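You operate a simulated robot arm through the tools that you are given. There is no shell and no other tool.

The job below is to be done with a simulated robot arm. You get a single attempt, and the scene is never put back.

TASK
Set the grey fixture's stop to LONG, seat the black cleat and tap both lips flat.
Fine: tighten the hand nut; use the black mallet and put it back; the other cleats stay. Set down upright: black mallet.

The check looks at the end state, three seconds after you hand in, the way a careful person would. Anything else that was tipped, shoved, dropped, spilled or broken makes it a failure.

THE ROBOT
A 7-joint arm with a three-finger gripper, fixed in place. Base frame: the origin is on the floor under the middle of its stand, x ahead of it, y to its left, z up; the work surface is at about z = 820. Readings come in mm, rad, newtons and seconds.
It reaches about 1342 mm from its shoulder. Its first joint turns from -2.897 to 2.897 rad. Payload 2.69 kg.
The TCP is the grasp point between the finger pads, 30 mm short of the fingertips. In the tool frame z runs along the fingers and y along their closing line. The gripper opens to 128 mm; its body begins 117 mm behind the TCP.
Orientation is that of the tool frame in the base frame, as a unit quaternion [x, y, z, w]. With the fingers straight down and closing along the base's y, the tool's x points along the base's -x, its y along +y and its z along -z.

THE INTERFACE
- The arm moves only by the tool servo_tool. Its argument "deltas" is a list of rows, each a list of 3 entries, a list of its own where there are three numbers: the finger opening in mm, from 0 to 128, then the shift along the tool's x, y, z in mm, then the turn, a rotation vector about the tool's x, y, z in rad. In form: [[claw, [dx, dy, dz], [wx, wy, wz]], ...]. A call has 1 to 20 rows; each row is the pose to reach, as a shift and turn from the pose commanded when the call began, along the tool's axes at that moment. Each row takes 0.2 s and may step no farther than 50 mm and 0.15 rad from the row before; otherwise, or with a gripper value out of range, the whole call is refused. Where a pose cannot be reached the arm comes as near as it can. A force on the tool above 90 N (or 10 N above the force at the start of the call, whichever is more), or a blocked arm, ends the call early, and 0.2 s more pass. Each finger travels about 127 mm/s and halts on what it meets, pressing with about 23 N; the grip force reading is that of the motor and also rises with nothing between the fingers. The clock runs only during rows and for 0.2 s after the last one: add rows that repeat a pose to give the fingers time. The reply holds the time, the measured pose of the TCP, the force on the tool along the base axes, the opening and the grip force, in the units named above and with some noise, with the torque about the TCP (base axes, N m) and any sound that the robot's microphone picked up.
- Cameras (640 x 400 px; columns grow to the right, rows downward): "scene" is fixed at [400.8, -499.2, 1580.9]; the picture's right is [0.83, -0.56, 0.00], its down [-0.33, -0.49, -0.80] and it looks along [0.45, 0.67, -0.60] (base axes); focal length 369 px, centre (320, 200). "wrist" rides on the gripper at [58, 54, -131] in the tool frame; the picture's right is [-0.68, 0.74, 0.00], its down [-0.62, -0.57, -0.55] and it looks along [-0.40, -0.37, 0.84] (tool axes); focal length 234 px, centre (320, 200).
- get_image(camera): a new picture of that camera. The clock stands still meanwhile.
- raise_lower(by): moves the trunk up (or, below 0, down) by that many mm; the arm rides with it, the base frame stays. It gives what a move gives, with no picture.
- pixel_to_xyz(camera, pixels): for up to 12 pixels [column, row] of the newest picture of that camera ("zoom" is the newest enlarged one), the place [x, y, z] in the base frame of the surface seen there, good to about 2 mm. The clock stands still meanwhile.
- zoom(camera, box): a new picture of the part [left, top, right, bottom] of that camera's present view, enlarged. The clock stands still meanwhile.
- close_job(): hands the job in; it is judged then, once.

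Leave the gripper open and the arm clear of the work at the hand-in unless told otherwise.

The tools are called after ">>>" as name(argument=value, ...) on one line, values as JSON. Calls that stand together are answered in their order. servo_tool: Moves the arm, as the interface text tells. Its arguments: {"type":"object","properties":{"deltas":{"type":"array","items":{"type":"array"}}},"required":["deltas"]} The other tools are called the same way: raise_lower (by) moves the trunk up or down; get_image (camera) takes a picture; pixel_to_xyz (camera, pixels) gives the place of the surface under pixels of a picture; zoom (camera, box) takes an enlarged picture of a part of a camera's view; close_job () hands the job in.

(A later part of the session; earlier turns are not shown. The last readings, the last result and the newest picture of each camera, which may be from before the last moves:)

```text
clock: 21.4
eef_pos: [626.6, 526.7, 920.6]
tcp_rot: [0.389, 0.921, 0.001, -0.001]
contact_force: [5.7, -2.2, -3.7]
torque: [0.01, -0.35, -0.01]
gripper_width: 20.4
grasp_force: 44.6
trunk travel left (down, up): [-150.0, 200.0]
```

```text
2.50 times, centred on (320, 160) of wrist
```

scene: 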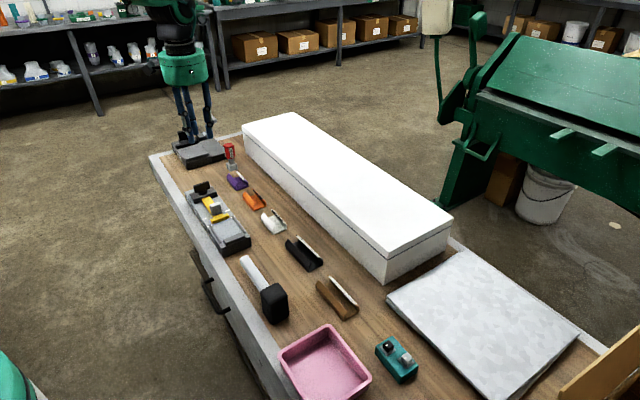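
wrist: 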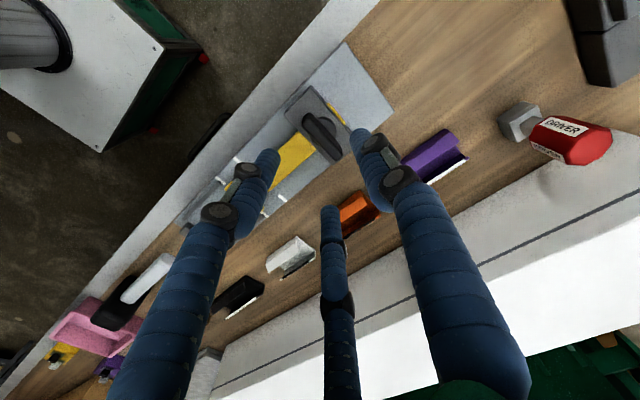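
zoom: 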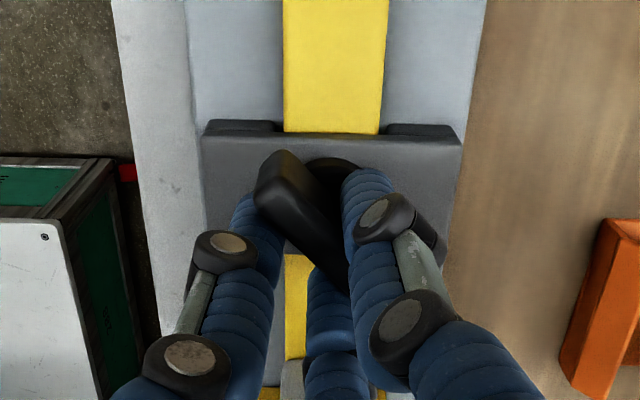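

It turned 0.8 rad freely. I'll carry on another 1.2 rad clockwise.

>>> servo_tool(deltas=[[10, [0.48, 0.02, 0], [0, 0, 0.1]], [10, [0.95, 0.1, 0], [0, 0, 0.2]], [10, [1.42, 0.21, 0], [0, 0, 0.3]], [10, [1.87, 0.38, 0], [0, 0, 0.4]], [10, [2.3, 0.59, 0], [0, 0, 0.5]], [10, [2.71, 0.84, 0], [0, 0, 0.6]], [10, [3.09, 1.13, 0], [0, 0, 0.7]], [10, [3.44, 1.46, 0], [0, 0, 0.8]], [10, [3.76, 1.82, 0], [0, 0, 0.9]], [10, [4.04, 2.21, 0], [0, 0, 1.0]], [10, [4.28, 2.62, 0], [0, 0, 1.1]], [10, [4.47, 3.06, 0], [0, 0, 1.2]]])

>>> zoom(camera="wrist", box=[220, 80, 420, 240])

```text
clock: 24.0
eef_pos: [620.0, 531.7, 922.2]
tcp_rot: [0.841, 0.541, -0.002, 0.001]
contact_force: [-45.3, -4.5, 11.2]
torque: [0.68, -0.2, 5.29]
gripper_width: 31.1
grasp_force: 44.7
trunk travel left (down, up): [-150.0, 200.0]
```

```text
2.50 times, centred on (320, 160) of wrist
```

zoom: 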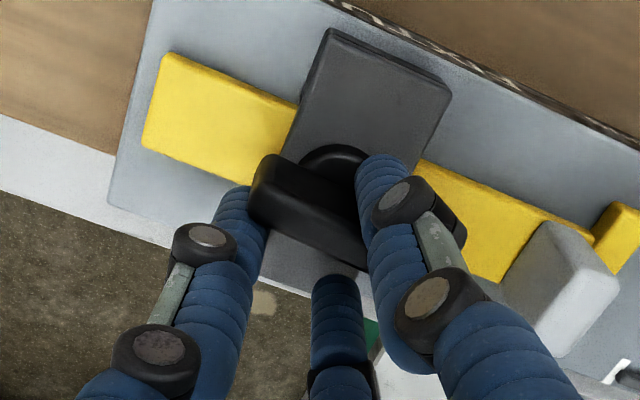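

Torque rose to 5.3 N·m and the fingers began to yield with the wing about 90° round, so the nut is tight. I'll open the fingers here, rise straight up, and look.

>>> servo_tool(deltas=[[40, [0, 0, 0], [0, 0, 0]], [60, [0, 0, 0], [0, 0, 0]], [60, [0, 0, 0], [0, 0, 0]], [60, [0, 0, -35], [0, 0, 0]], [60, [0, 0, -75], [0, 0, 0]], [60, [0, 0, -75], [0, 0, 0]]])

>>> zoom(camera="wrist", box=[200, 60, 440, 240])

>>> zoom(camera="scene", box=[180, 170, 250, 240])

```text
clock: 25.4
eef_pos: [624.5, 532.0, 997.5]
tcp_rot: [0.842, 0.54, 0.0, 0.0]
contact_force: [-0.1, -0.7, 0.0]
torque: [0.03, -0.08, -0.01]
gripper_width: 60.2
grasp_force: 0.1
trunk travel left (down, up): [-150.0, 200.0]
```

```text
2.22 times, centred on (320, 150) of wrist
```

zoom: 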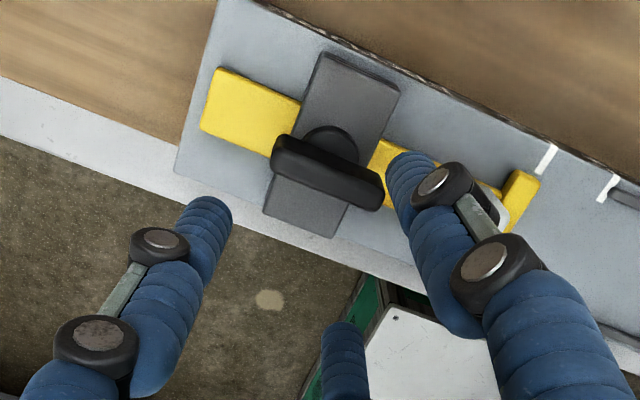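

```text
5.71 times, centred on (215, 205) of scene
```

zoom: 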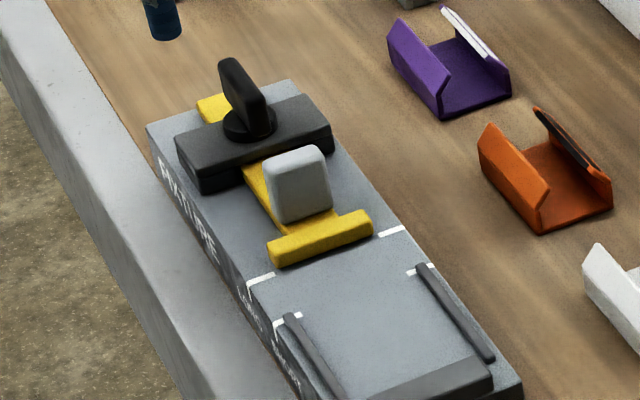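

The wing now lies along the slide, and the stop still sits at LONG. I'll measure the wing's direction and re-check the stop bar face.

>>> pixel_to_xyz(camera="zoom", pixels=[[228, 62], [262, 105], [245, 82], [250, 80], [235, 95], [225, 70], [320, 245], [280, 258], [360, 230], [262, 277], [390, 231], [253, 281]])

>>> zoom(camera="scene", box=[195, 190, 240, 230])

```text
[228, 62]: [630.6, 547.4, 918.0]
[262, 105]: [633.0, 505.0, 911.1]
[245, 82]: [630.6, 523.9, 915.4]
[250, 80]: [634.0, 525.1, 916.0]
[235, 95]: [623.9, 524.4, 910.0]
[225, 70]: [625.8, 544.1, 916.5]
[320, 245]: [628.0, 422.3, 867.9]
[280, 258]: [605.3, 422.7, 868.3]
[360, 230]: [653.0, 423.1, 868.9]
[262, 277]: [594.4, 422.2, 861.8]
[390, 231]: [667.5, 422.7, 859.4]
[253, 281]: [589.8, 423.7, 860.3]
```

```text
10.00 times, centred on (218, 210) of scene
```

zoom: 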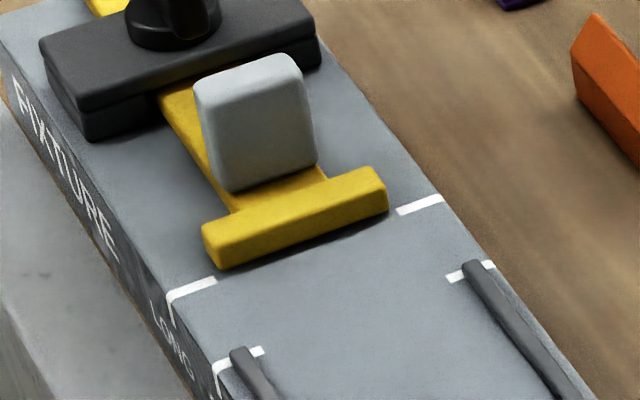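

Everything reads right. To be sure the nut is really tight, I'll regrip the wing squarely with the tool at 90° and try a little more clockwise turn.

>>> servo_tool(deltas=[[60, [-0.3, 0.5, 0], [0, 0, -0.14]], [60, [-0.6, 1.0, 0], [0, 0, -0.28]], [60, [-0.6, 1.0, 0], [0, 0, -0.43]], [60, [-0.6, 1.0, 40], [0, 0, -0.43]], [60, [-0.6, 1.0, 74], [0, 0, -0.43]], [60, [-0.6, 1.0, 74], [0, 0, -0.43]], [30, [-0.6, 1.0, 74], [0, 0, -0.43]], [10, [-0.6, 1.0, 74], [0, 0, -0.43]], [10, [-0.6, 1.0, 74], [0, 0, -0.43]], [10, [-0.6, 1.0, 74], [0, 0, -0.43]]])

>>> zoom(camera="wrist", box=[220, 80, 420, 240])

```text
clock: 27.6
eef_pos: [624.8, 531.6, 921.5]
tcp_rot: [0.707, 0.708, -0.001, 0.0]
contact_force: [-9.1, -1.0, -7.4]
torque: [0.03, 0.04, -0.02]
gripper_width: 20.3
grasp_force: 45.4
trunk travel left (down, up): [-150.0, 200.0]
```

```text
2.50 times, centred on (320, 160) of wrist
```

zoom: 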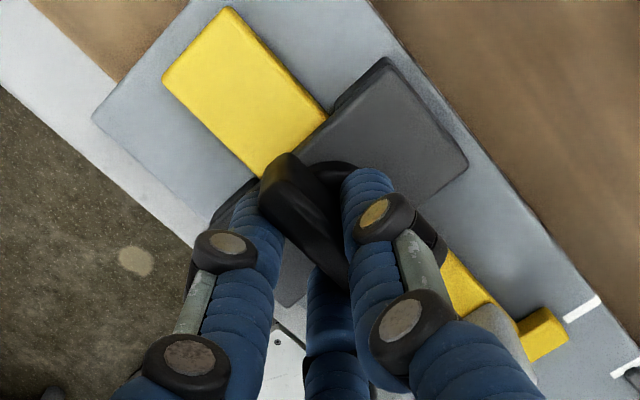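

The grip is square, 20.3 mm with zero torque. I'll try 0.15 rad more clockwise.

>>> servo_tool(deltas=[[10, [0.24, 0.0, 0], [0, 0, 0.05]], [10, [0.48, 0.02, 0], [0, 0, 0.1]], [10, [0.72, 0.05, 0], [0, 0, 0.15]], [10, [0.72, 0.05, 0], [0, 0, 0.15]]])

>>> zoom(camera="wrist", box=[220, 80, 420, 240])

```text
clock: 28.6
eef_pos: [624.1, 531.2, 922.5]
tcp_rot: [0.758, 0.652, -0.002, 0.0]
contact_force: [-31.3, -8.9, -3.5]
torque: [-0.8, 0.33, 2.25]
gripper_width: 22.1
grasp_force: 45.2
trunk travel left (down, up): [-150.0, 200.0]
```

```text
2.50 times, centred on (320, 160) of wrist
```

zoom: 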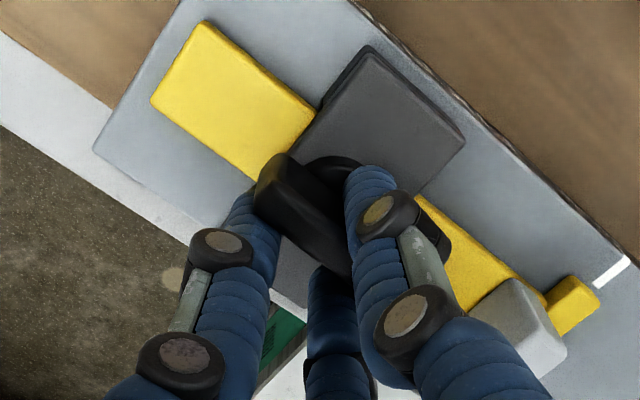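

It resists at once (2.25 N·m with no turn), so the nut is tight. I'll release, rise to z≈1010 with the tool back square at 90°, ready for the cleat.

>>> servo_tool(deltas=[[30, [0, 0, 0], [0, 0, -0.05]], [60, [-0.7, 0, 0], [0, 0, -0.15]], [60, [-0.7, 0, 0], [0, 0, -0.15]], [60, [-0.7, 0, -40], [0, 0, -0.15]], [60, [-0.7, 0, -90], [0, 0, -0.15]], [60, [-0.7, 0, -90], [0, 0, -0.15]]])

>>> zoom(camera="scene", box=[180, 170, 250, 240])

```text
clock: 30.0
eef_pos: [627.8, 531.1, 1015.0]
tcp_rot: [0.707, 0.708, 0.0, 0.0]
contact_force: [-0.1, -0.5, 1.3]
torque: [0.04, -0.03, 0.02]
gripper_width: 59.9
grasp_force: 0.0
trunk travel left (down, up): [-150.0, 200.0]
```

```text
5.71 times, centred on (215, 205) of scene
```

zoom: 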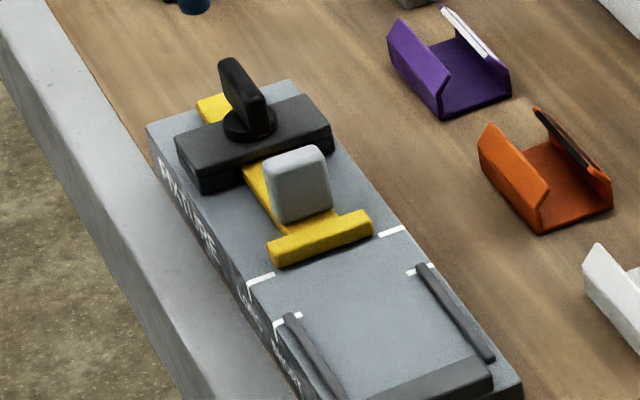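

Now I'll travel to above the black cleat: TCP about (772, 150, 1015), fingers opening to 105 mm. In the tool frame x is base +y and y is base +x.

>>> servo_tool(deltas=[[60, [-38, 14.4, 0], [0, 0, 0]], [70, [-76, 28.8, 0], [0, 0, 0]], [80, [-114, 43.2, 0], [0, 0, 0]], [90, [-152, 57.6, 0], [0, 0, 0]], [100, [-190, 72, 0], [0, 0, 0]], [105, [-228, 86.4, 0], [0, 0, 0]], [105, [-266, 100.8, 0], [0, 0, 0]], [105, [-304, 115.2, 0], [0, 0, 0]], [105, [-342, 129.6, 0], [0, 0, 0]], [105, [-380.6, 143.9, 0], [0, 0, 0]], [105, [-380.6, 143.9, 0], [0, 0, 0]]])

>>> get_image(camera="wrist")

>>> get_image(camera="scene")

```text
clock: 32.4
eef_pos: [770.0, 150.2, 1014.8]
tcp_rot: [0.706, 0.708, 0.0, 0.0]
contact_force: [0.6, -0.5, 1.1]
torque: [0.03, 0.01, 0.0]
gripper_width: 104.9
grasp_force: 0.0
trunk travel left (down, up): [-150.0, 200.0]
```

```text
taken
```

wrist: 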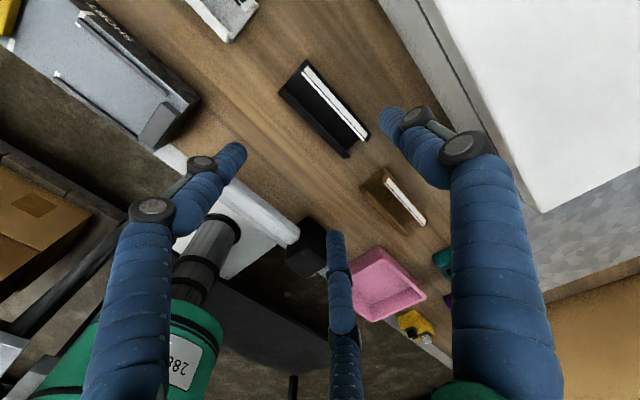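

```text
taken
```

scene: 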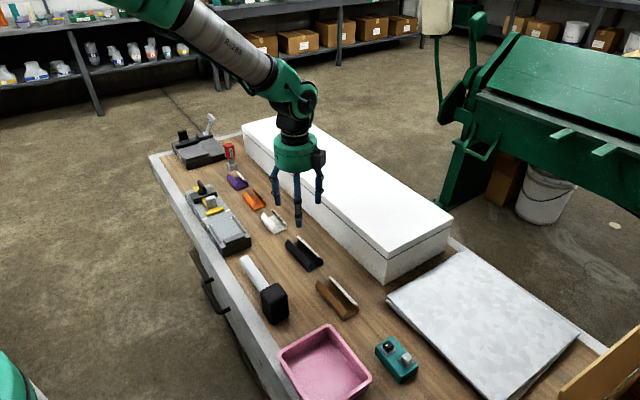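

I'm above the cleat. I'll zoom the wrist camera on it to measure its outline precisely.

>>> zoom(camera="wrist", box=[265, 45, 385, 165])

```text
3.33 times, centred on (325, 105) of wrist
```

zoom: 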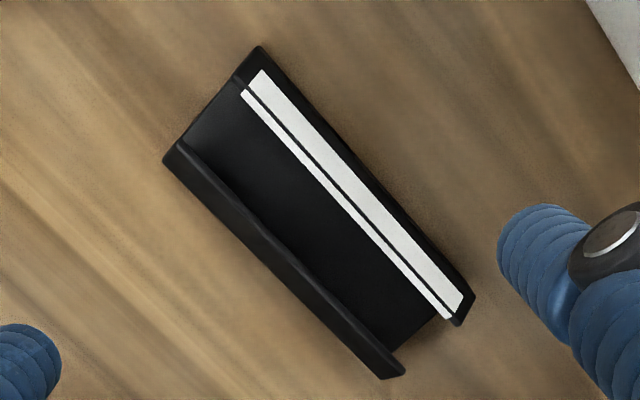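

>>> pixel_to_xyz(camera="zoom", pixels=[[166, 160], [385, 376], [258, 50], [473, 297], [402, 372], [181, 146], [240, 92], [452, 318], [300, 240], [370, 190], [280, 265], [457, 324]])

```text
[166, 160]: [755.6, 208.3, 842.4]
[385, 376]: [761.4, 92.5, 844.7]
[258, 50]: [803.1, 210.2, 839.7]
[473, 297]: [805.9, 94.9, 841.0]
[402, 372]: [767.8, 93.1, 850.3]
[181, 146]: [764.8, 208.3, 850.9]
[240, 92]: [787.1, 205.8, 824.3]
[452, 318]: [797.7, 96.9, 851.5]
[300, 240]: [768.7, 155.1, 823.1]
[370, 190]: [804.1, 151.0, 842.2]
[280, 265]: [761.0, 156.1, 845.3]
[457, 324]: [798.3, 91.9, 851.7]
```

Cleat centre is about (782.3, 150.8), with a slight yaw of about 0.027 rad. I'll align with that yaw and lower to TCP z≈859, so the tips are 9 mm above the bench and will later clear the fixture rails. Then I'll check before closing.

>>> servo_tool(deltas=[[105, [0.6, 1.0, 40], [0, 0, -0.027]], [105, [0.6, 1.0, 80], [0, 0, -0.027]], [105, [0.6, 1.0, 115], [0, 0, -0.027]], [105, [0.6, 1.0, 140], [0, 0, -0.027]], [105, [0.6, 1.0, 156], [0, 0, -0.027]], [105, [0.6, 1.0, 156], [0, 0, -0.027]]])

>>> get_image(camera="wrist")

>>> zoom(camera="scene", box=[250, 190, 350, 290])

```text
clock: 33.8
eef_pos: [771.9, 150.3, 854.4]
tcp_rot: [0.697, 0.717, 0.0, 0.0]
contact_force: [0.5, 0.0, 0.1]
torque: [0.01, 0.01, 0.0]
gripper_width: 104.8
grasp_force: 0.0
trunk travel left (down, up): [-150.0, 200.0]
```

```text
taken
```

wrist: 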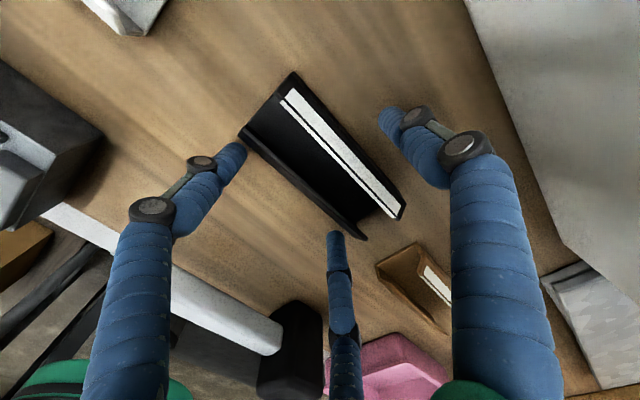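

```text
4.00 times, centred on (300, 240) of scene
```

zoom: 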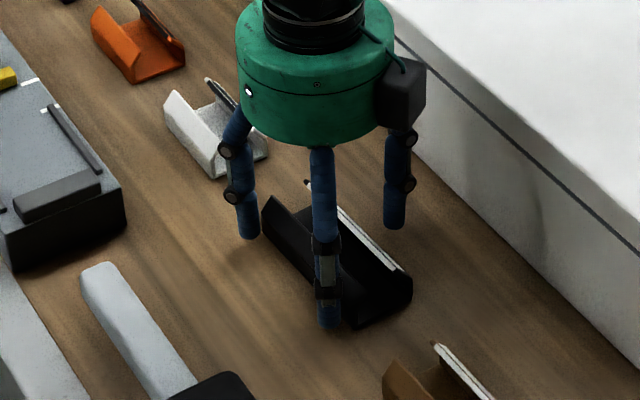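

The fingers straddle the cleat, but z reads 854.4, a bit lower than planned. I'll hold still briefly and re-read.

>>> servo_tool(deltas=[[105, [0, 0, 0], [0, 0, 0]], [105, [0, 0, 0], [0, 0, 0]]])

>>> pixel_to_xyz(camera="zoom", pixels=[[328, 320], [330, 310], [250, 232], [248, 222], [395, 222], [397, 212], [326, 300]])

```text
clock: 34.4
eef_pos: [772.1, 150.4, 854.7]
tcp_rot: [0.697, 0.717, 0.0, 0.0]
contact_force: [0.7, 0.0, -0.9]
torque: [-0.01, 0.03, -0.02]
gripper_width: 105.2
grasp_force: 0.0
trunk travel left (down, up): [-150.0, 200.0]
```

```text
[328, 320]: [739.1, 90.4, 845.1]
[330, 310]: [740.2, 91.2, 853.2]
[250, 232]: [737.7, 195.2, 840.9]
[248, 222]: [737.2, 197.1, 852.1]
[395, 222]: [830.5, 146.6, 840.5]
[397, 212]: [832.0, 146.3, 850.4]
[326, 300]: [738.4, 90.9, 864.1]
```

The reading is steady at z≈854.6, and the tips sit about 20–24 mm below the TCP when spread, so they're near z≈831, which is what I wanted. I'll close gently on the cleat.

>>> servo_tool(deltas=[[90, [0, 0, 0], [0, 0, 0]], [80, [0, 0, 0], [0, 0, 0]], [70, [0, 0, 0], [0, 0, 0]], [60, [0, 0, 0], [0, 0, 0]], [60, [0, 0, 0], [0, 0, 0]], [60, [0, 0, 0], [0, 0, 0]]])

>>> zoom(camera="scene", box=[250, 190, 350, 290])

>>> zoom(camera="wrist", box=[200, 50, 460, 260])

```text
clock: 35.8
eef_pos: [771.7, 149.8, 856.4]
tcp_rot: [0.697, 0.717, 0.0, 0.0]
contact_force: [0.9, -0.4, 1.8]
torque: [-0.02, -0.15, 0.0]
gripper_width: 71.5
grasp_force: 22.4
trunk travel left (down, up): [-150.0, 200.0]
```

```text
4.00 times, centred on (300, 240) of scene
```

zoom: 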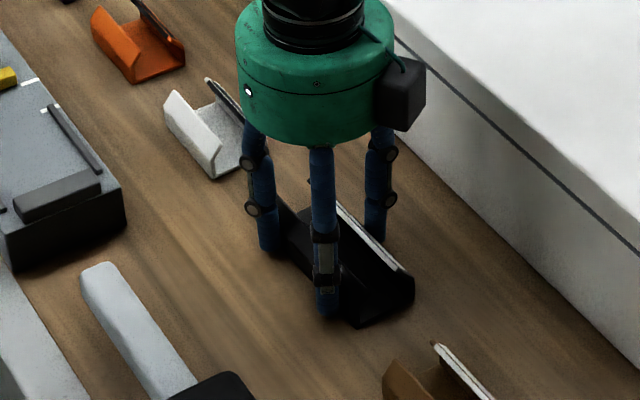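

```text
1.90 times, centred on (330, 155) of wrist
```

zoom: 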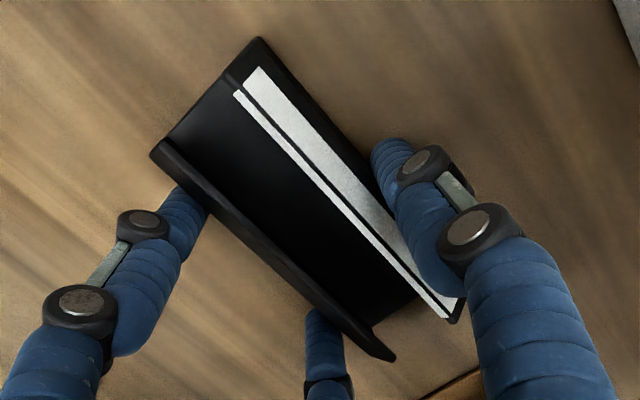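

Closed at 71.5 mm with 22 N. I'll hold to let the grip settle, then lift 30 mm and look.

>>> servo_tool(deltas=[[55, [0, 0, 0], [0, 0, 0]], [55, [0, 0, 0], [0, 0, 0]], [55, [0, 0, -5], [0, 0, 0]], [55, [0, 0, -15], [0, 0, 0]], [55, [0, 0, -30], [0, 0, 0]], [55, [0, 0, -30], [0, 0, 0]]])

>>> zoom(camera="scene", box=[250, 190, 350, 290])

>>> zoom(camera="wrist", box=[200, 50, 460, 260])

```text
clock: 37.2
eef_pos: [770.1, 150.5, 886.6]
tcp_rot: [0.697, 0.717, 0.0, 0.0]
contact_force: [0.0, 0.5, 0.1]
torque: [-0.01, 0.01, 0.0]
gripper_width: 55.1
grasp_force: 0.0
trunk travel left (down, up): [-150.0, 200.0]
```

```text
4.00 times, centred on (300, 240) of scene
```

zoom: 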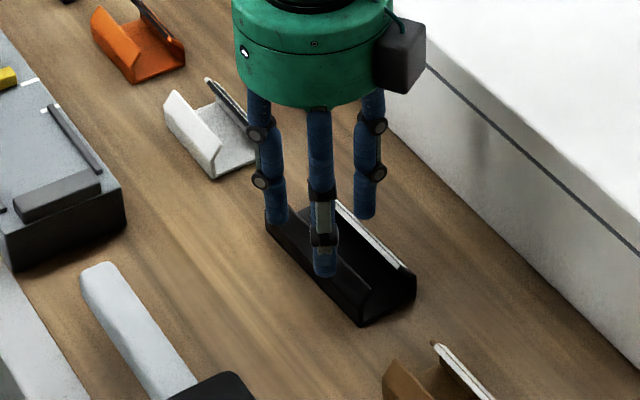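

```text
1.90 times, centred on (330, 155) of wrist
```

zoom: 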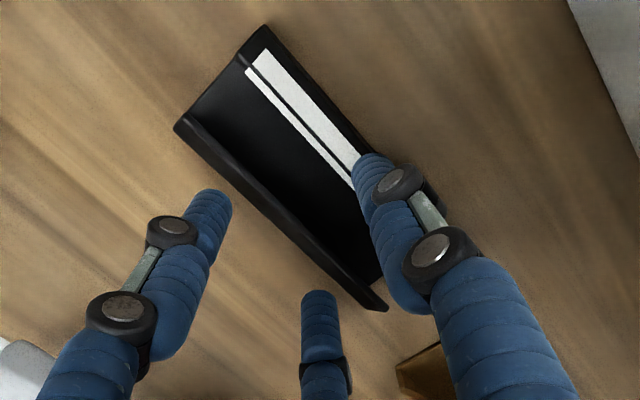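

The fingers slid up off the cleat, which still sits upright on the bench, so I must grip lower. Before regripping, I'll measure the actual finger tip heights here and check the cleat's pose.

>>> zoom(camera="scene", box=[270, 210, 340, 280])

```text
5.71 times, centred on (305, 245) of scene
```

zoom: 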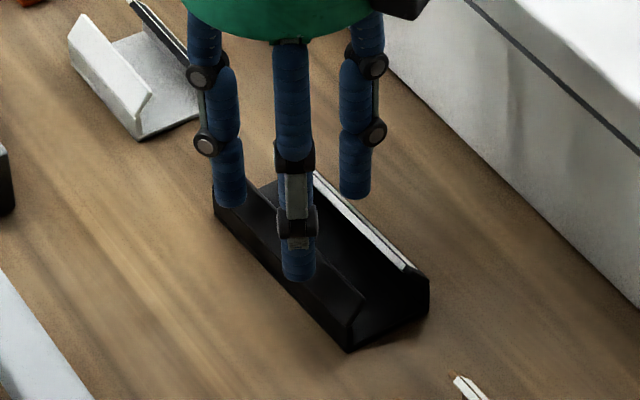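

>>> pixel_to_xyz(camera="zoom", pixels=[[297, 276], [297, 268], [297, 255], [230, 202], [230, 195], [354, 193], [354, 186], [428, 280], [347, 318], [360, 295], [405, 262], [348, 350]])

```text
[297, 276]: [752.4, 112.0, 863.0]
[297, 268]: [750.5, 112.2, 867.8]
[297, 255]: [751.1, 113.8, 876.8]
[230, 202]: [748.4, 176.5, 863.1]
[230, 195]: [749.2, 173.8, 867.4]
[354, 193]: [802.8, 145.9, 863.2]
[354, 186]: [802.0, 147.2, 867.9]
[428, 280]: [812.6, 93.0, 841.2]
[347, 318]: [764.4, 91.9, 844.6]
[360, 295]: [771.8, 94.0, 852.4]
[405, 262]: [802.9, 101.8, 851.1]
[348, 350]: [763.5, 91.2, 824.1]
```

Tips are about 26 mm below the TCP at this opening, so the earlier grip only caught the top 10 mm of the walls. The cleat shifted about 4 mm in +x. I'll open, rise, and measure it afresh.

>>> servo_tool(deltas=[[80, [0, 0, -40], [0, 0, 0]], [105, [0, 0, -80], [0, 0, 0]], [105, [0, 0, -110], [0, 0, 0]], [105, [0, 0, -110], [0, 0, 0]]])

>>> zoom(camera="wrist", box=[265, 45, 385, 165])

```text
clock: 38.2
eef_pos: [771.5, 150.7, 997.4]
tcp_rot: [0.697, 0.717, 0.0, 0.0]
contact_force: [0.6, 0.1, -0.3]
torque: [-0.06, -0.01, 0.02]
gripper_width: 104.9
grasp_force: 0.0
trunk travel left (down, up): [-150.0, 200.0]
```

```text
3.33 times, centred on (325, 105) of wrist
```

zoom: 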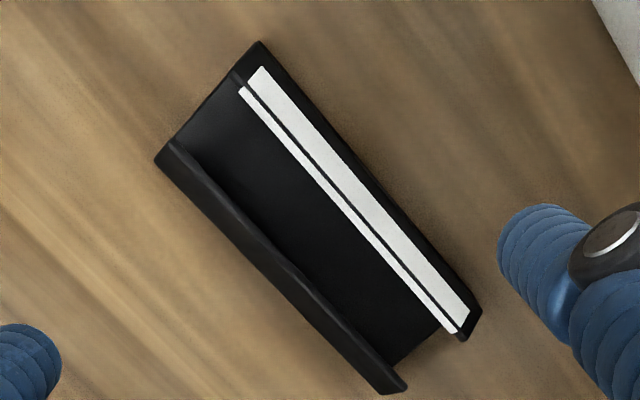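

>>> pixel_to_xyz(camera="zoom", pixels=[[158, 160], [385, 390], [260, 44], [480, 312], [403, 388], [172, 142], [460, 335], [340, 150], [255, 258], [275, 248], [462, 338], [180, 140]])

>>> zoom(camera="scene", box=[275, 225, 335, 280])

```text
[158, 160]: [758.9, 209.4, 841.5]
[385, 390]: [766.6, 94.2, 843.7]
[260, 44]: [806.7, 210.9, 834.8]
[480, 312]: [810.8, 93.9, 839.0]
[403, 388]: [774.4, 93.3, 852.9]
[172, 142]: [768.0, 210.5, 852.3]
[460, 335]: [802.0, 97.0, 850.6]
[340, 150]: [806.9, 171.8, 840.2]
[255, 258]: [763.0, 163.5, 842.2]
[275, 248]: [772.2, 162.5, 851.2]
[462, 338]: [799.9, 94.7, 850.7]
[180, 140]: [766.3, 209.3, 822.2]
```

```text
7.27 times, centred on (305, 252) of scene
```

zoom: 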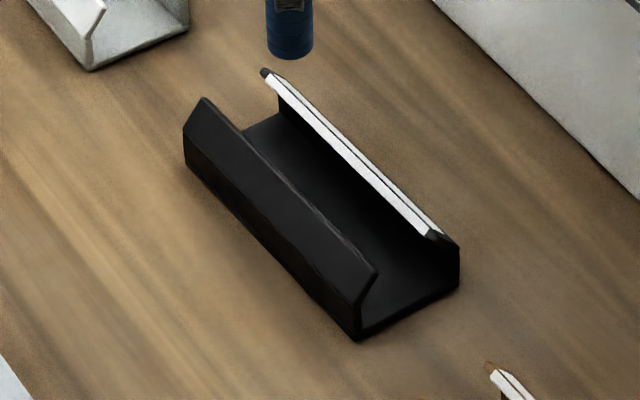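

The cleat looks undamaged; its centre is now about (785.7, 151.5) with yaw about 0.045. I'll re-align and lower to z≈850, then read.

>>> servo_tool(deltas=[[105, [0.2, 3.1, 45], [0, 0, -0.018]], [105, [0.2, 3.1, 90], [0, 0, -0.018]], [105, [0.2, 3.1, 125], [0, 0, -0.018]], [105, [0.2, 3.1, 147], [0, 0, -0.018]], [105, [0.2, 3.1, 147], [0, 0, -0.018]]])

>>> zoom(camera="scene", box=[270, 210, 340, 280])

>>> zoom(camera="wrist", box=[200, 50, 460, 260])

```text
clock: 39.4
eef_pos: [773.2, 150.1, 848.9]
tcp_rot: [0.69, 0.723, 0.001, -0.001]
contact_force: [0.0, -1.1, -0.1]
torque: [0.04, 0.04, -0.01]
gripper_width: 105.1
grasp_force: 0.0
trunk travel left (down, up): [-150.0, 200.0]
```

```text
5.71 times, centred on (305, 245) of scene
```

zoom: 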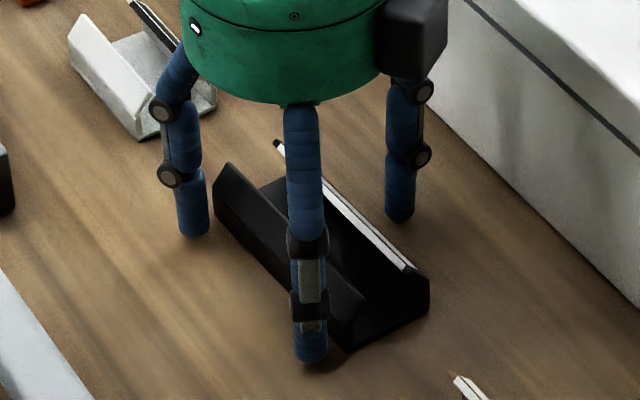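

```text
1.90 times, centred on (330, 155) of wrist
```

zoom: 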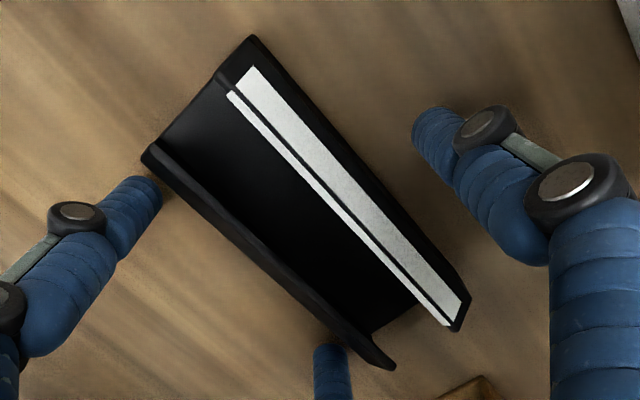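

Position is good, z=848.9. I'll go 2 mm lower and close slowly to a firm grip.

>>> servo_tool(deltas=[[100, [0, 0, 2], [0, 0, 0]], [90, [0, 0, 2], [0, 0, 0]], [82, [0, 0, 2], [0, 0, 0]], [76, [0, 0, 2], [0, 0, 0]], [70, [0, 0, 2], [0, 0, 0]], [60, [0, 0, 2], [0, 0, 0]], [40, [0, 0, 2], [0, 0, 0]], [40, [0, 0, 2], [0, 0, 0]], [40, [0, 0, 2], [0, 0, 0]]])

>>> zoom(camera="scene", box=[270, 210, 340, 280])

>>> zoom(camera="wrist", box=[200, 50, 460, 260])

```text
clock: 41.4
eef_pos: [774.2, 149.7, 848.5]
tcp_rot: [0.69, 0.723, 0.0, 0.001]
contact_force: [0.7, -2.1, 18.1]
torque: [-0.14, 0.31, 0.05]
gripper_width: 71.4
grasp_force: 22.8
trunk travel left (down, up): [-150.0, 200.0]
```

```text
5.71 times, centred on (305, 245) of scene
```

zoom: 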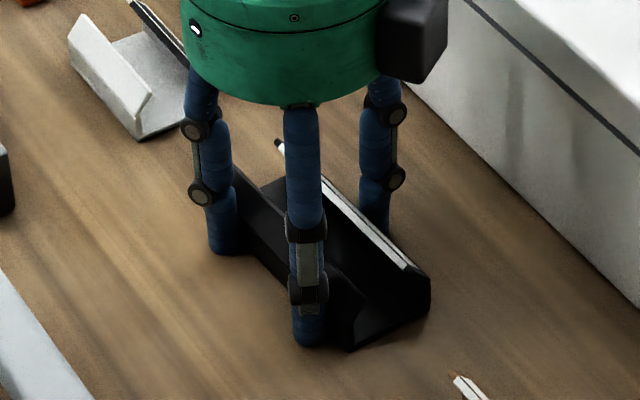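

```text
1.90 times, centred on (330, 155) of wrist
```

zoom: 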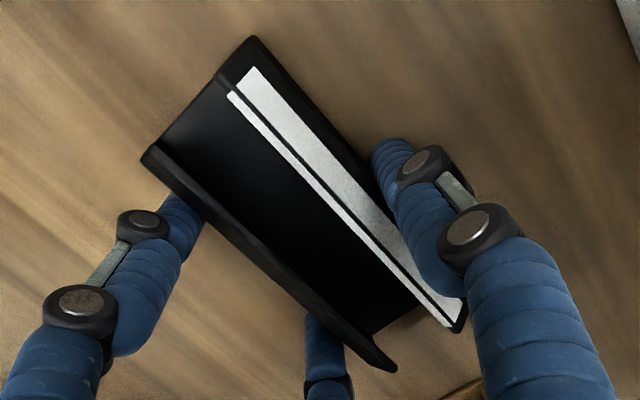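

Grip 71.4 mm, 22.8 N, with an 18 N upward force meaning the tips just touch the bench. I'll ease up 1.5 mm, let the grip settle, then lift slowly 12 mm and look.

>>> servo_tool(deltas=[[40, [0, 0, -1.5], [0, 0, 0]], [40, [0, 0, -1.5], [0, 0, 0]], [40, [0, 0, -3], [0, 0, 0]], [40, [0, 0, -6], [0, 0, 0]], [40, [0, 0, -10], [0, 0, 0]], [40, [0, 0, -14], [0, 0, 0]], [40, [0, 0, -14], [0, 0, 0]]])

>>> zoom(camera="scene", box=[270, 210, 340, 280])

>>> zoom(camera="wrist", box=[200, 50, 460, 260])

```text
clock: 43.0
eef_pos: [774.3, 150.8, 860.5]
tcp_rot: [0.691, 0.723, 0.0, 0.0]
contact_force: [0.2, 0.5, -1.4]
torque: [0.01, 0.04, 0.01]
gripper_width: 71.8
grasp_force: 22.9
trunk travel left (down, up): [-150.0, 200.0]
```

```text
5.71 times, centred on (305, 245) of scene
```

zoom: 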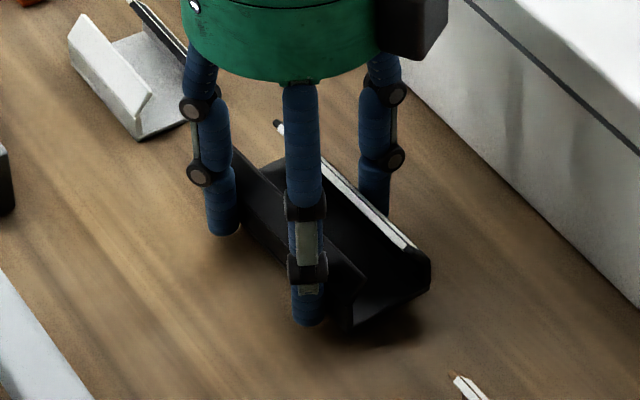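

```text
1.90 times, centred on (330, 155) of wrist
```

zoom: 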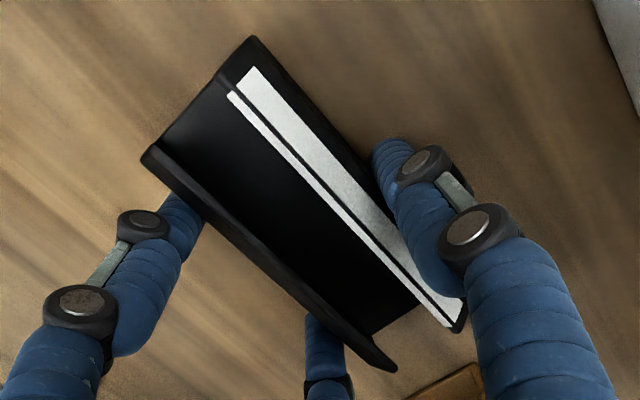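

The cleat is lifted and held level. I'll measure the cleat bottom and finger tips in the scene view, to know the exact relation before placing.

>>> zoom(camera="scene", box=[280, 220, 340, 275])

```text
7.27 times, centred on (310, 248) of scene
```

zoom: 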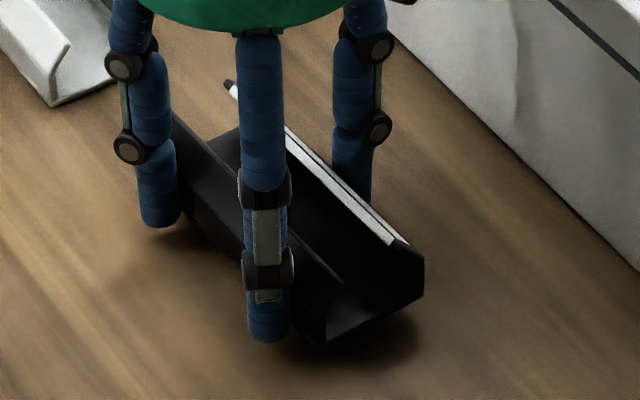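

>>> pixel_to_xyz(camera="zoom", pixels=[[324, 345], [326, 338], [424, 294], [423, 285], [268, 336], [268, 328], [160, 222], [160, 215], [342, 287], [400, 245], [423, 262], [325, 312]])

>>> zoom(camera="wrist", box=[200, 50, 460, 260])

```text
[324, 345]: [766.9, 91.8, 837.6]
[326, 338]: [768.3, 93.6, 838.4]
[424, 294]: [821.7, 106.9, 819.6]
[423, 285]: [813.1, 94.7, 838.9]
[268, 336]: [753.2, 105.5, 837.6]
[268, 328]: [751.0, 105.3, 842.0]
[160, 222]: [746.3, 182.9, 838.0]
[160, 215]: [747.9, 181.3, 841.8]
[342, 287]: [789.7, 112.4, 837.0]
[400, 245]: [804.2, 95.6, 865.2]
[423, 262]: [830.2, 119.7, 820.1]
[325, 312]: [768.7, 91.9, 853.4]
```

```text
1.90 times, centred on (330, 155) of wrist
```

zoom: 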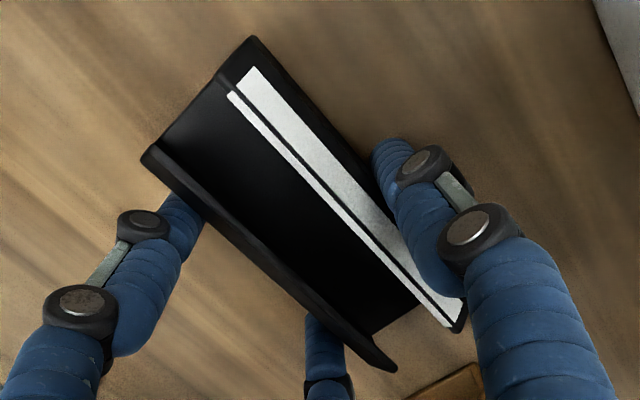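

>>> pixel_to_xyz(camera="zoom", pixels=[[145, 158], [372, 368], [252, 40], [465, 298], [395, 368], [163, 140], [455, 328], [360, 165], [235, 228], [224, 78], [300, 305], [330, 130]])

```text
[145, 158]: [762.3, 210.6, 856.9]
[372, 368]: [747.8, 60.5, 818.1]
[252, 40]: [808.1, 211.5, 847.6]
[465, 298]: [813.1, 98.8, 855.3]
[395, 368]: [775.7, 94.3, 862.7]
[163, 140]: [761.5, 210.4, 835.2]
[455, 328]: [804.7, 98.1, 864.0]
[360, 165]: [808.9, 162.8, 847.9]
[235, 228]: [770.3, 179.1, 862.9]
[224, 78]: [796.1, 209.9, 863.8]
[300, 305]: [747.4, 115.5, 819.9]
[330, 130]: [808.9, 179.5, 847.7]
```

The cleat is steady, its centre about (12.3, 1.3) from the TCP. I'll raise it 100 mm, carry it over the fixture to TCP (618, 356), and square it up.

>>> servo_tool(deltas=[[40, [0, 0, -20], [0, 0, 0]], [40, [0, 0, -45], [0, 0, 0]], [40, [0, 0, -75], [0, 0, 0]], [40, [0, 0, -100], [0, 0, 0]], [40, [21, -14.7, -100], [0, 0, 0]], [40, [42, -29.4, -100], [0, 0, 0]], [40, [64, -44, -100], [0, 0, 0]], [40, [85, -59, -100], [0, 0, 0.01]], [40, [106, -73.4, -100], [0, 0, 0.02]], [40, [127, -88, -100], [0, 0, 0.03]], [40, [148, -103, -100], [0, 0, 0.04]], [40, [170, -117.5, -100], [0, 0, 0.045]], [40, [191, -132, -100], [0, 0, 0.045]], [40, [205, -142, -100], [0, 0, 0.045]], [40, [212, -146.8, -100], [0, 0, 0.045]], [40, [212, -146.8, -100], [0, 0, 0.045]]])

>>> zoom(camera="scene", box=[170, 150, 270, 260])

>>> get_image(camera="wrist")

```text
clock: 46.4
eef_pos: [618.0, 355.8, 961.1]
tcp_rot: [0.707, 0.708, 0.0, 0.0]
contact_force: [-1.0, -0.1, -0.1]
torque: [-0.01, 0.01, 0.03]
gripper_width: 71.4
grasp_force: 22.8
trunk travel left (down, up): [-150.0, 200.0]
```

```text
3.64 times, centred on (220, 205) of scene
```

zoom: 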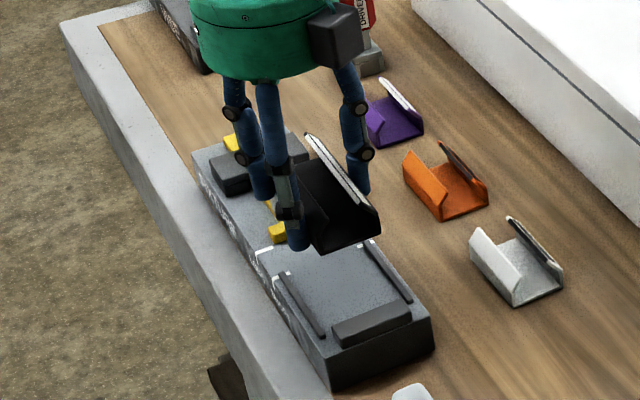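

```text
taken
```

wrist: 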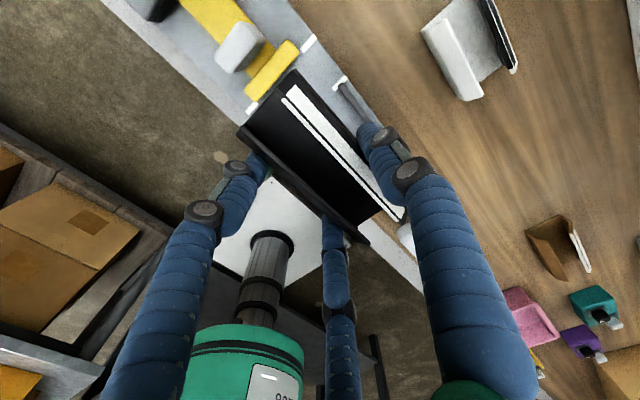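

The cleat hangs level over the fixture. I'll measure its position here with a closer scene zoom before lowering.

>>> zoom(camera="scene", box=[235, 180, 285, 225])

>>> pixel_to_xyz(camera="wrist", pixels=[[240, 131], [366, 240], [296, 72], [405, 205], [402, 218], [286, 92], [310, 195], [345, 140]])

```text
8.89 times, centred on (260, 202) of scene
```

zoom: 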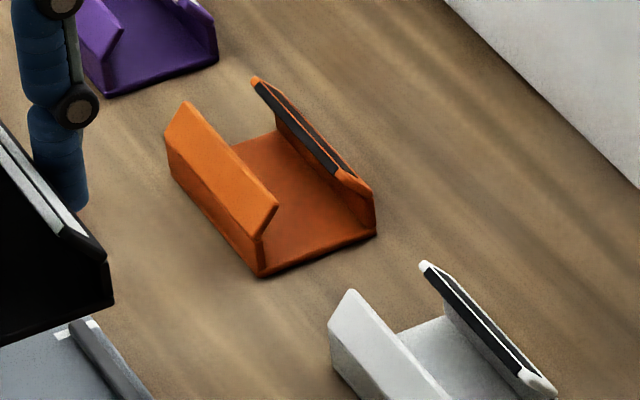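

```text
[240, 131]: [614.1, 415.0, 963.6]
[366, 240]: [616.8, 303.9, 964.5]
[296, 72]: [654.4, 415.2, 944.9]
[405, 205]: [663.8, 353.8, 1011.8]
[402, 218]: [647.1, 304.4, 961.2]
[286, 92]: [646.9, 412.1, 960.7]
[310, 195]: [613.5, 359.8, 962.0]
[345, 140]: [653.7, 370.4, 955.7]
```

That zoom was aimed too far right. I'll aim again at the cleat (scene about 205–245, 183–225).

>>> zoom(camera="scene", box=[200, 180, 245, 220])

```text
10.00 times, centred on (222, 200) of scene
```

zoom: 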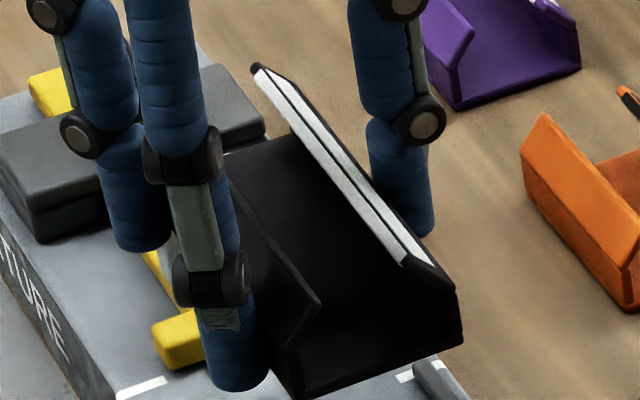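

>>> pixel_to_xyz(camera="zoom", pixels=[[300, 390], [303, 370], [460, 335], [455, 315], [318, 310], [425, 262], [258, 68], [455, 292], [300, 350], [235, 380], [400, 215], [280, 250]])

```text
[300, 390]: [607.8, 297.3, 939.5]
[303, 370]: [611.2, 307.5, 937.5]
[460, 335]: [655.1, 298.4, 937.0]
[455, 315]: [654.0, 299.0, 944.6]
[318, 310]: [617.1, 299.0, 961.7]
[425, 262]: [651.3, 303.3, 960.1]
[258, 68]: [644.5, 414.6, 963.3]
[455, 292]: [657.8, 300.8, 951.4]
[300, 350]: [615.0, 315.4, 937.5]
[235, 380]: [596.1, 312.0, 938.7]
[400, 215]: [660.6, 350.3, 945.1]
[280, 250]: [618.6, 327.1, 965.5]
```

Cleat spans y≈298–416 and is centred at about x=631.6, with a trace of yaw. I'll correct −1 mm in x and 0.02 rad, then lower to TCP z≈900 and look.

>>> servo_tool(deltas=[[40, [0, -0.5, 15], [0, 0, 0.01]], [40, [0, -1, 30], [0, 0, 0.02]], [40, [0, -1, 42], [0, 0, 0.02]], [40, [0, -1, 52], [0, 0, 0.02]], [40, [0, -1, 61], [0, 0, 0.02]], [40, [0, -1, 61], [0, 0, 0.02]]])

>>> zoom(camera="scene", box=[195, 185, 255, 245])

>>> zoom(camera="wrist", box=[200, 40, 440, 260])

```text
clock: 47.8
eef_pos: [617.5, 355.7, 899.7]
tcp_rot: [0.714, 0.7, 0.0, -0.001]
contact_force: [0.3, 1.0, -1.2]
torque: [0.0, 0.03, 0.0]
gripper_width: 71.0
grasp_force: 23.0
trunk travel left (down, up): [-150.0, 200.0]
```

```text
6.67 times, centred on (225, 215) of scene
```

zoom: 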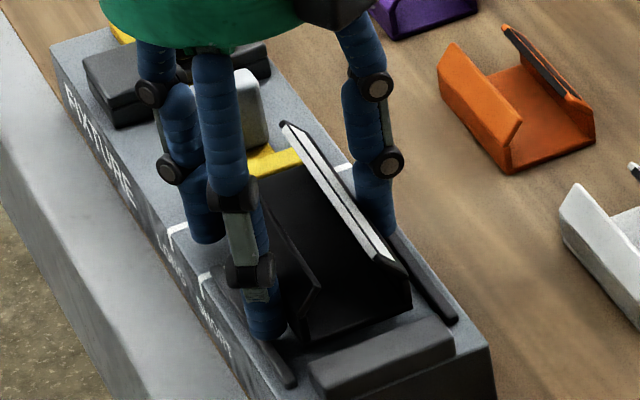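

```text
1.82 times, centred on (320, 150) of wrist
```

zoom: 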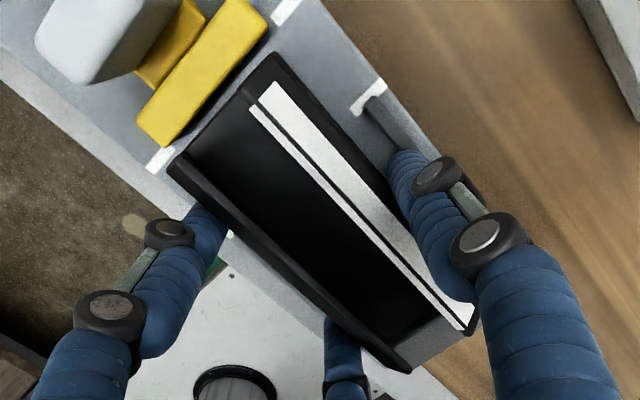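

Alignment looks good between fence, stop and rails. I'll lower 5 mm more and check forces.

>>> servo_tool(deltas=[[40, [0, 0, 2], [0, 0, 0]], [40, [0, 0, 4], [0, 0, 0]], [40, [0, 0, 5], [0, 0, 0]], [40, [0, 0, 5], [0, 0, 0]]])

>>> zoom(camera="scene", box=[205, 200, 250, 240])

```text
clock: 48.8
eef_pos: [617.0, 357.4, 894.6]
tcp_rot: [0.714, 0.701, 0.0, -0.001]
contact_force: [0.2, -0.1, -1.0]
torque: [0.0, 0.02, 0.02]
gripper_width: 71.3
grasp_force: 23.4
trunk travel left (down, up): [-150.0, 200.0]
```

```text
10.00 times, centred on (228, 220) of scene
```

zoom: 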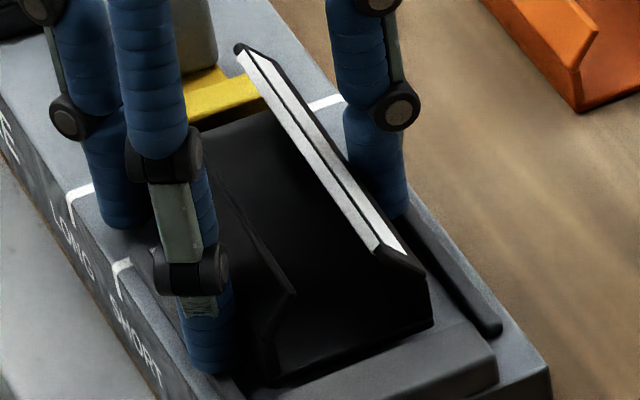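

No contact yet. I'll lower another 2.5 mm in small steps, watching the force.

>>> servo_tool(deltas=[[40, [0, 0, 1], [0, 0, 0]], [40, [0, 0, 2], [0, 0, 0]], [40, [0, 0, 2.5], [0, 0, 0]], [40, [0, 0, 2.5], [0, 0, 0]]])

>>> zoom(camera="scene", box=[205, 200, 250, 240])

>>> pixel_to_xyz(camera="zoom", pixels=[[270, 375], [430, 320], [430, 300], [265, 350], [208, 370], [385, 210], [293, 290], [385, 250], [335, 350], [240, 45]])

```text
clock: 49.8
eef_pos: [616.8, 355.4, 893.4]
tcp_rot: [0.714, 0.7, 0.0, 0.001]
contact_force: [-3.4, -0.2, 12.9]
torque: [-0.58, 0.38, -0.09]
gripper_width: 71.2
grasp_force: 23.5
trunk travel left (down, up): [-150.0, 200.0]
```

```text
10.00 times, centred on (228, 220) of scene
```

zoom: 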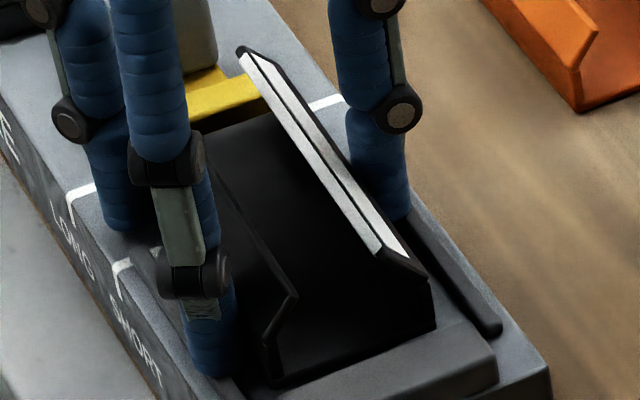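

```text
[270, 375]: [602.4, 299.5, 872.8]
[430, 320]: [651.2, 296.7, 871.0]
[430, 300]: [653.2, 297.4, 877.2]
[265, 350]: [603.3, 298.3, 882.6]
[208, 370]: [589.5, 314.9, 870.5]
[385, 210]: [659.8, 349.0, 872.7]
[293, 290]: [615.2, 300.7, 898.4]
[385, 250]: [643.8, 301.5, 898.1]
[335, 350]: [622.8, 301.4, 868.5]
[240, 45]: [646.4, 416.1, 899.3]
```

The tips now rest on the rails (12.9 N). The cleat hangs about 4–5 mm above the bed and about 1.5 mm to the −x side. I'll ease up 1 mm, shift +1.5 mm in x, then open gradually to let it settle into the pocket.

>>> servo_tool(deltas=[[40, [0, 0, -1.2], [0, 0, 0]], [40, [0, 1.5, -1.2], [0, 0, 0]], [40, [0, 1.5, -1.0], [0, 0, 0]], [73, [0, 1.5, -1.0], [0, 0, 0]], [76, [0, 1.5, -1.0], [0, 0, 0]], [80, [0, 1.5, -1.0], [0, 0, 0]], [88, [0, 1.5, -1.0], [0, 0, 0]], [96, [0, 1.5, -1.0], [0, 0, 0]], [96, [0, 1.5, -1.0], [0, 0, 0]]])

>>> zoom(camera="scene", box=[205, 200, 250, 240])

>>> zoom(camera="wrist", box=[200, 40, 440, 260])

```text
clock: 51.8
eef_pos: [618.9, 356.1, 893.6]
tcp_rot: [0.714, 0.7, 0.0, -0.001]
contact_force: [-0.1, -0.5, -0.2]
torque: [0.02, 0.01, -0.03]
gripper_width: 95.9
grasp_force: 0.1
trunk travel left (down, up): [-150.0, 200.0]
```

```text
10.00 times, centred on (228, 220) of scene
```

zoom: 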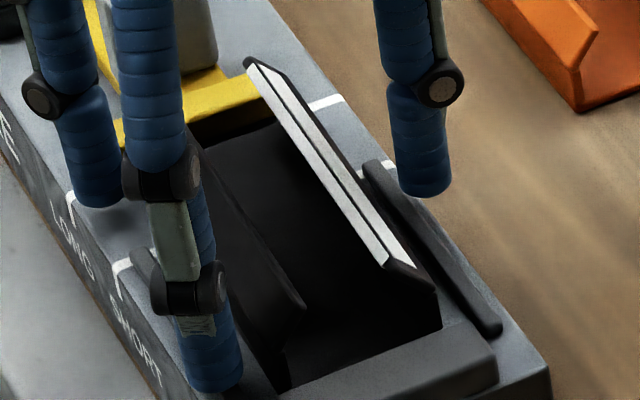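

```text
1.82 times, centred on (320, 150) of wrist
```

zoom: 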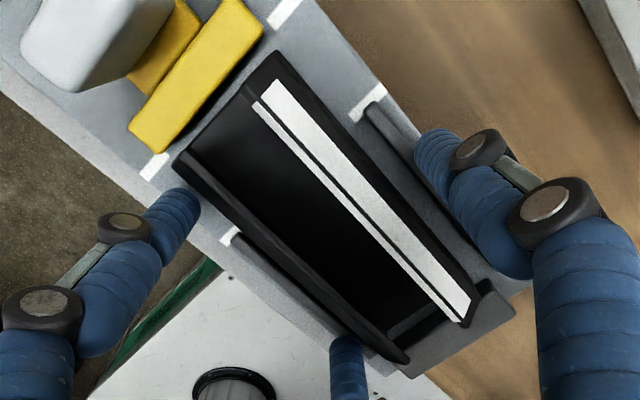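

The cleat dropped into the pocket between the rails. I'll rise clear and check how it sits.

>>> servo_tool(deltas=[[96, [0, 0, -30], [0, 0, 0]], [96, [0, 0, -75], [0, 0, 0]], [96, [0, 0, -115], [0, 0, 0]], [96, [0, 0, -115], [0, 0, 0]]])

>>> zoom(camera="scene", box=[200, 195, 255, 245])

>>> zoom(camera="wrist", box=[240, 30, 420, 190])

```text
clock: 52.8
eef_pos: [618.0, 354.3, 1007.0]
tcp_rot: [0.714, 0.7, -0.001, 0.0]
contact_force: [-0.2, -0.4, -0.1]
torque: [0.0, -0.04, -0.01]
gripper_width: 96.0
grasp_force: 0.0
trunk travel left (down, up): [-150.0, 200.0]
```

```text
8.00 times, centred on (228, 220) of scene
```

zoom: 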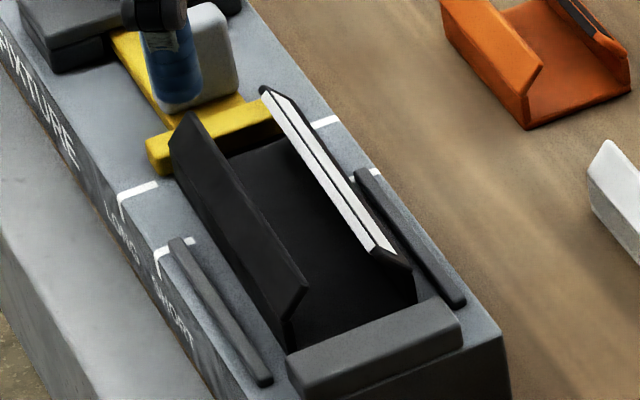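

```text
2.50 times, centred on (330, 110) of wrist
```

zoom: 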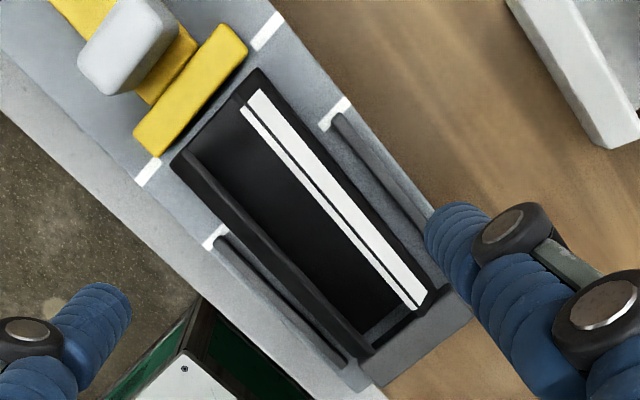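

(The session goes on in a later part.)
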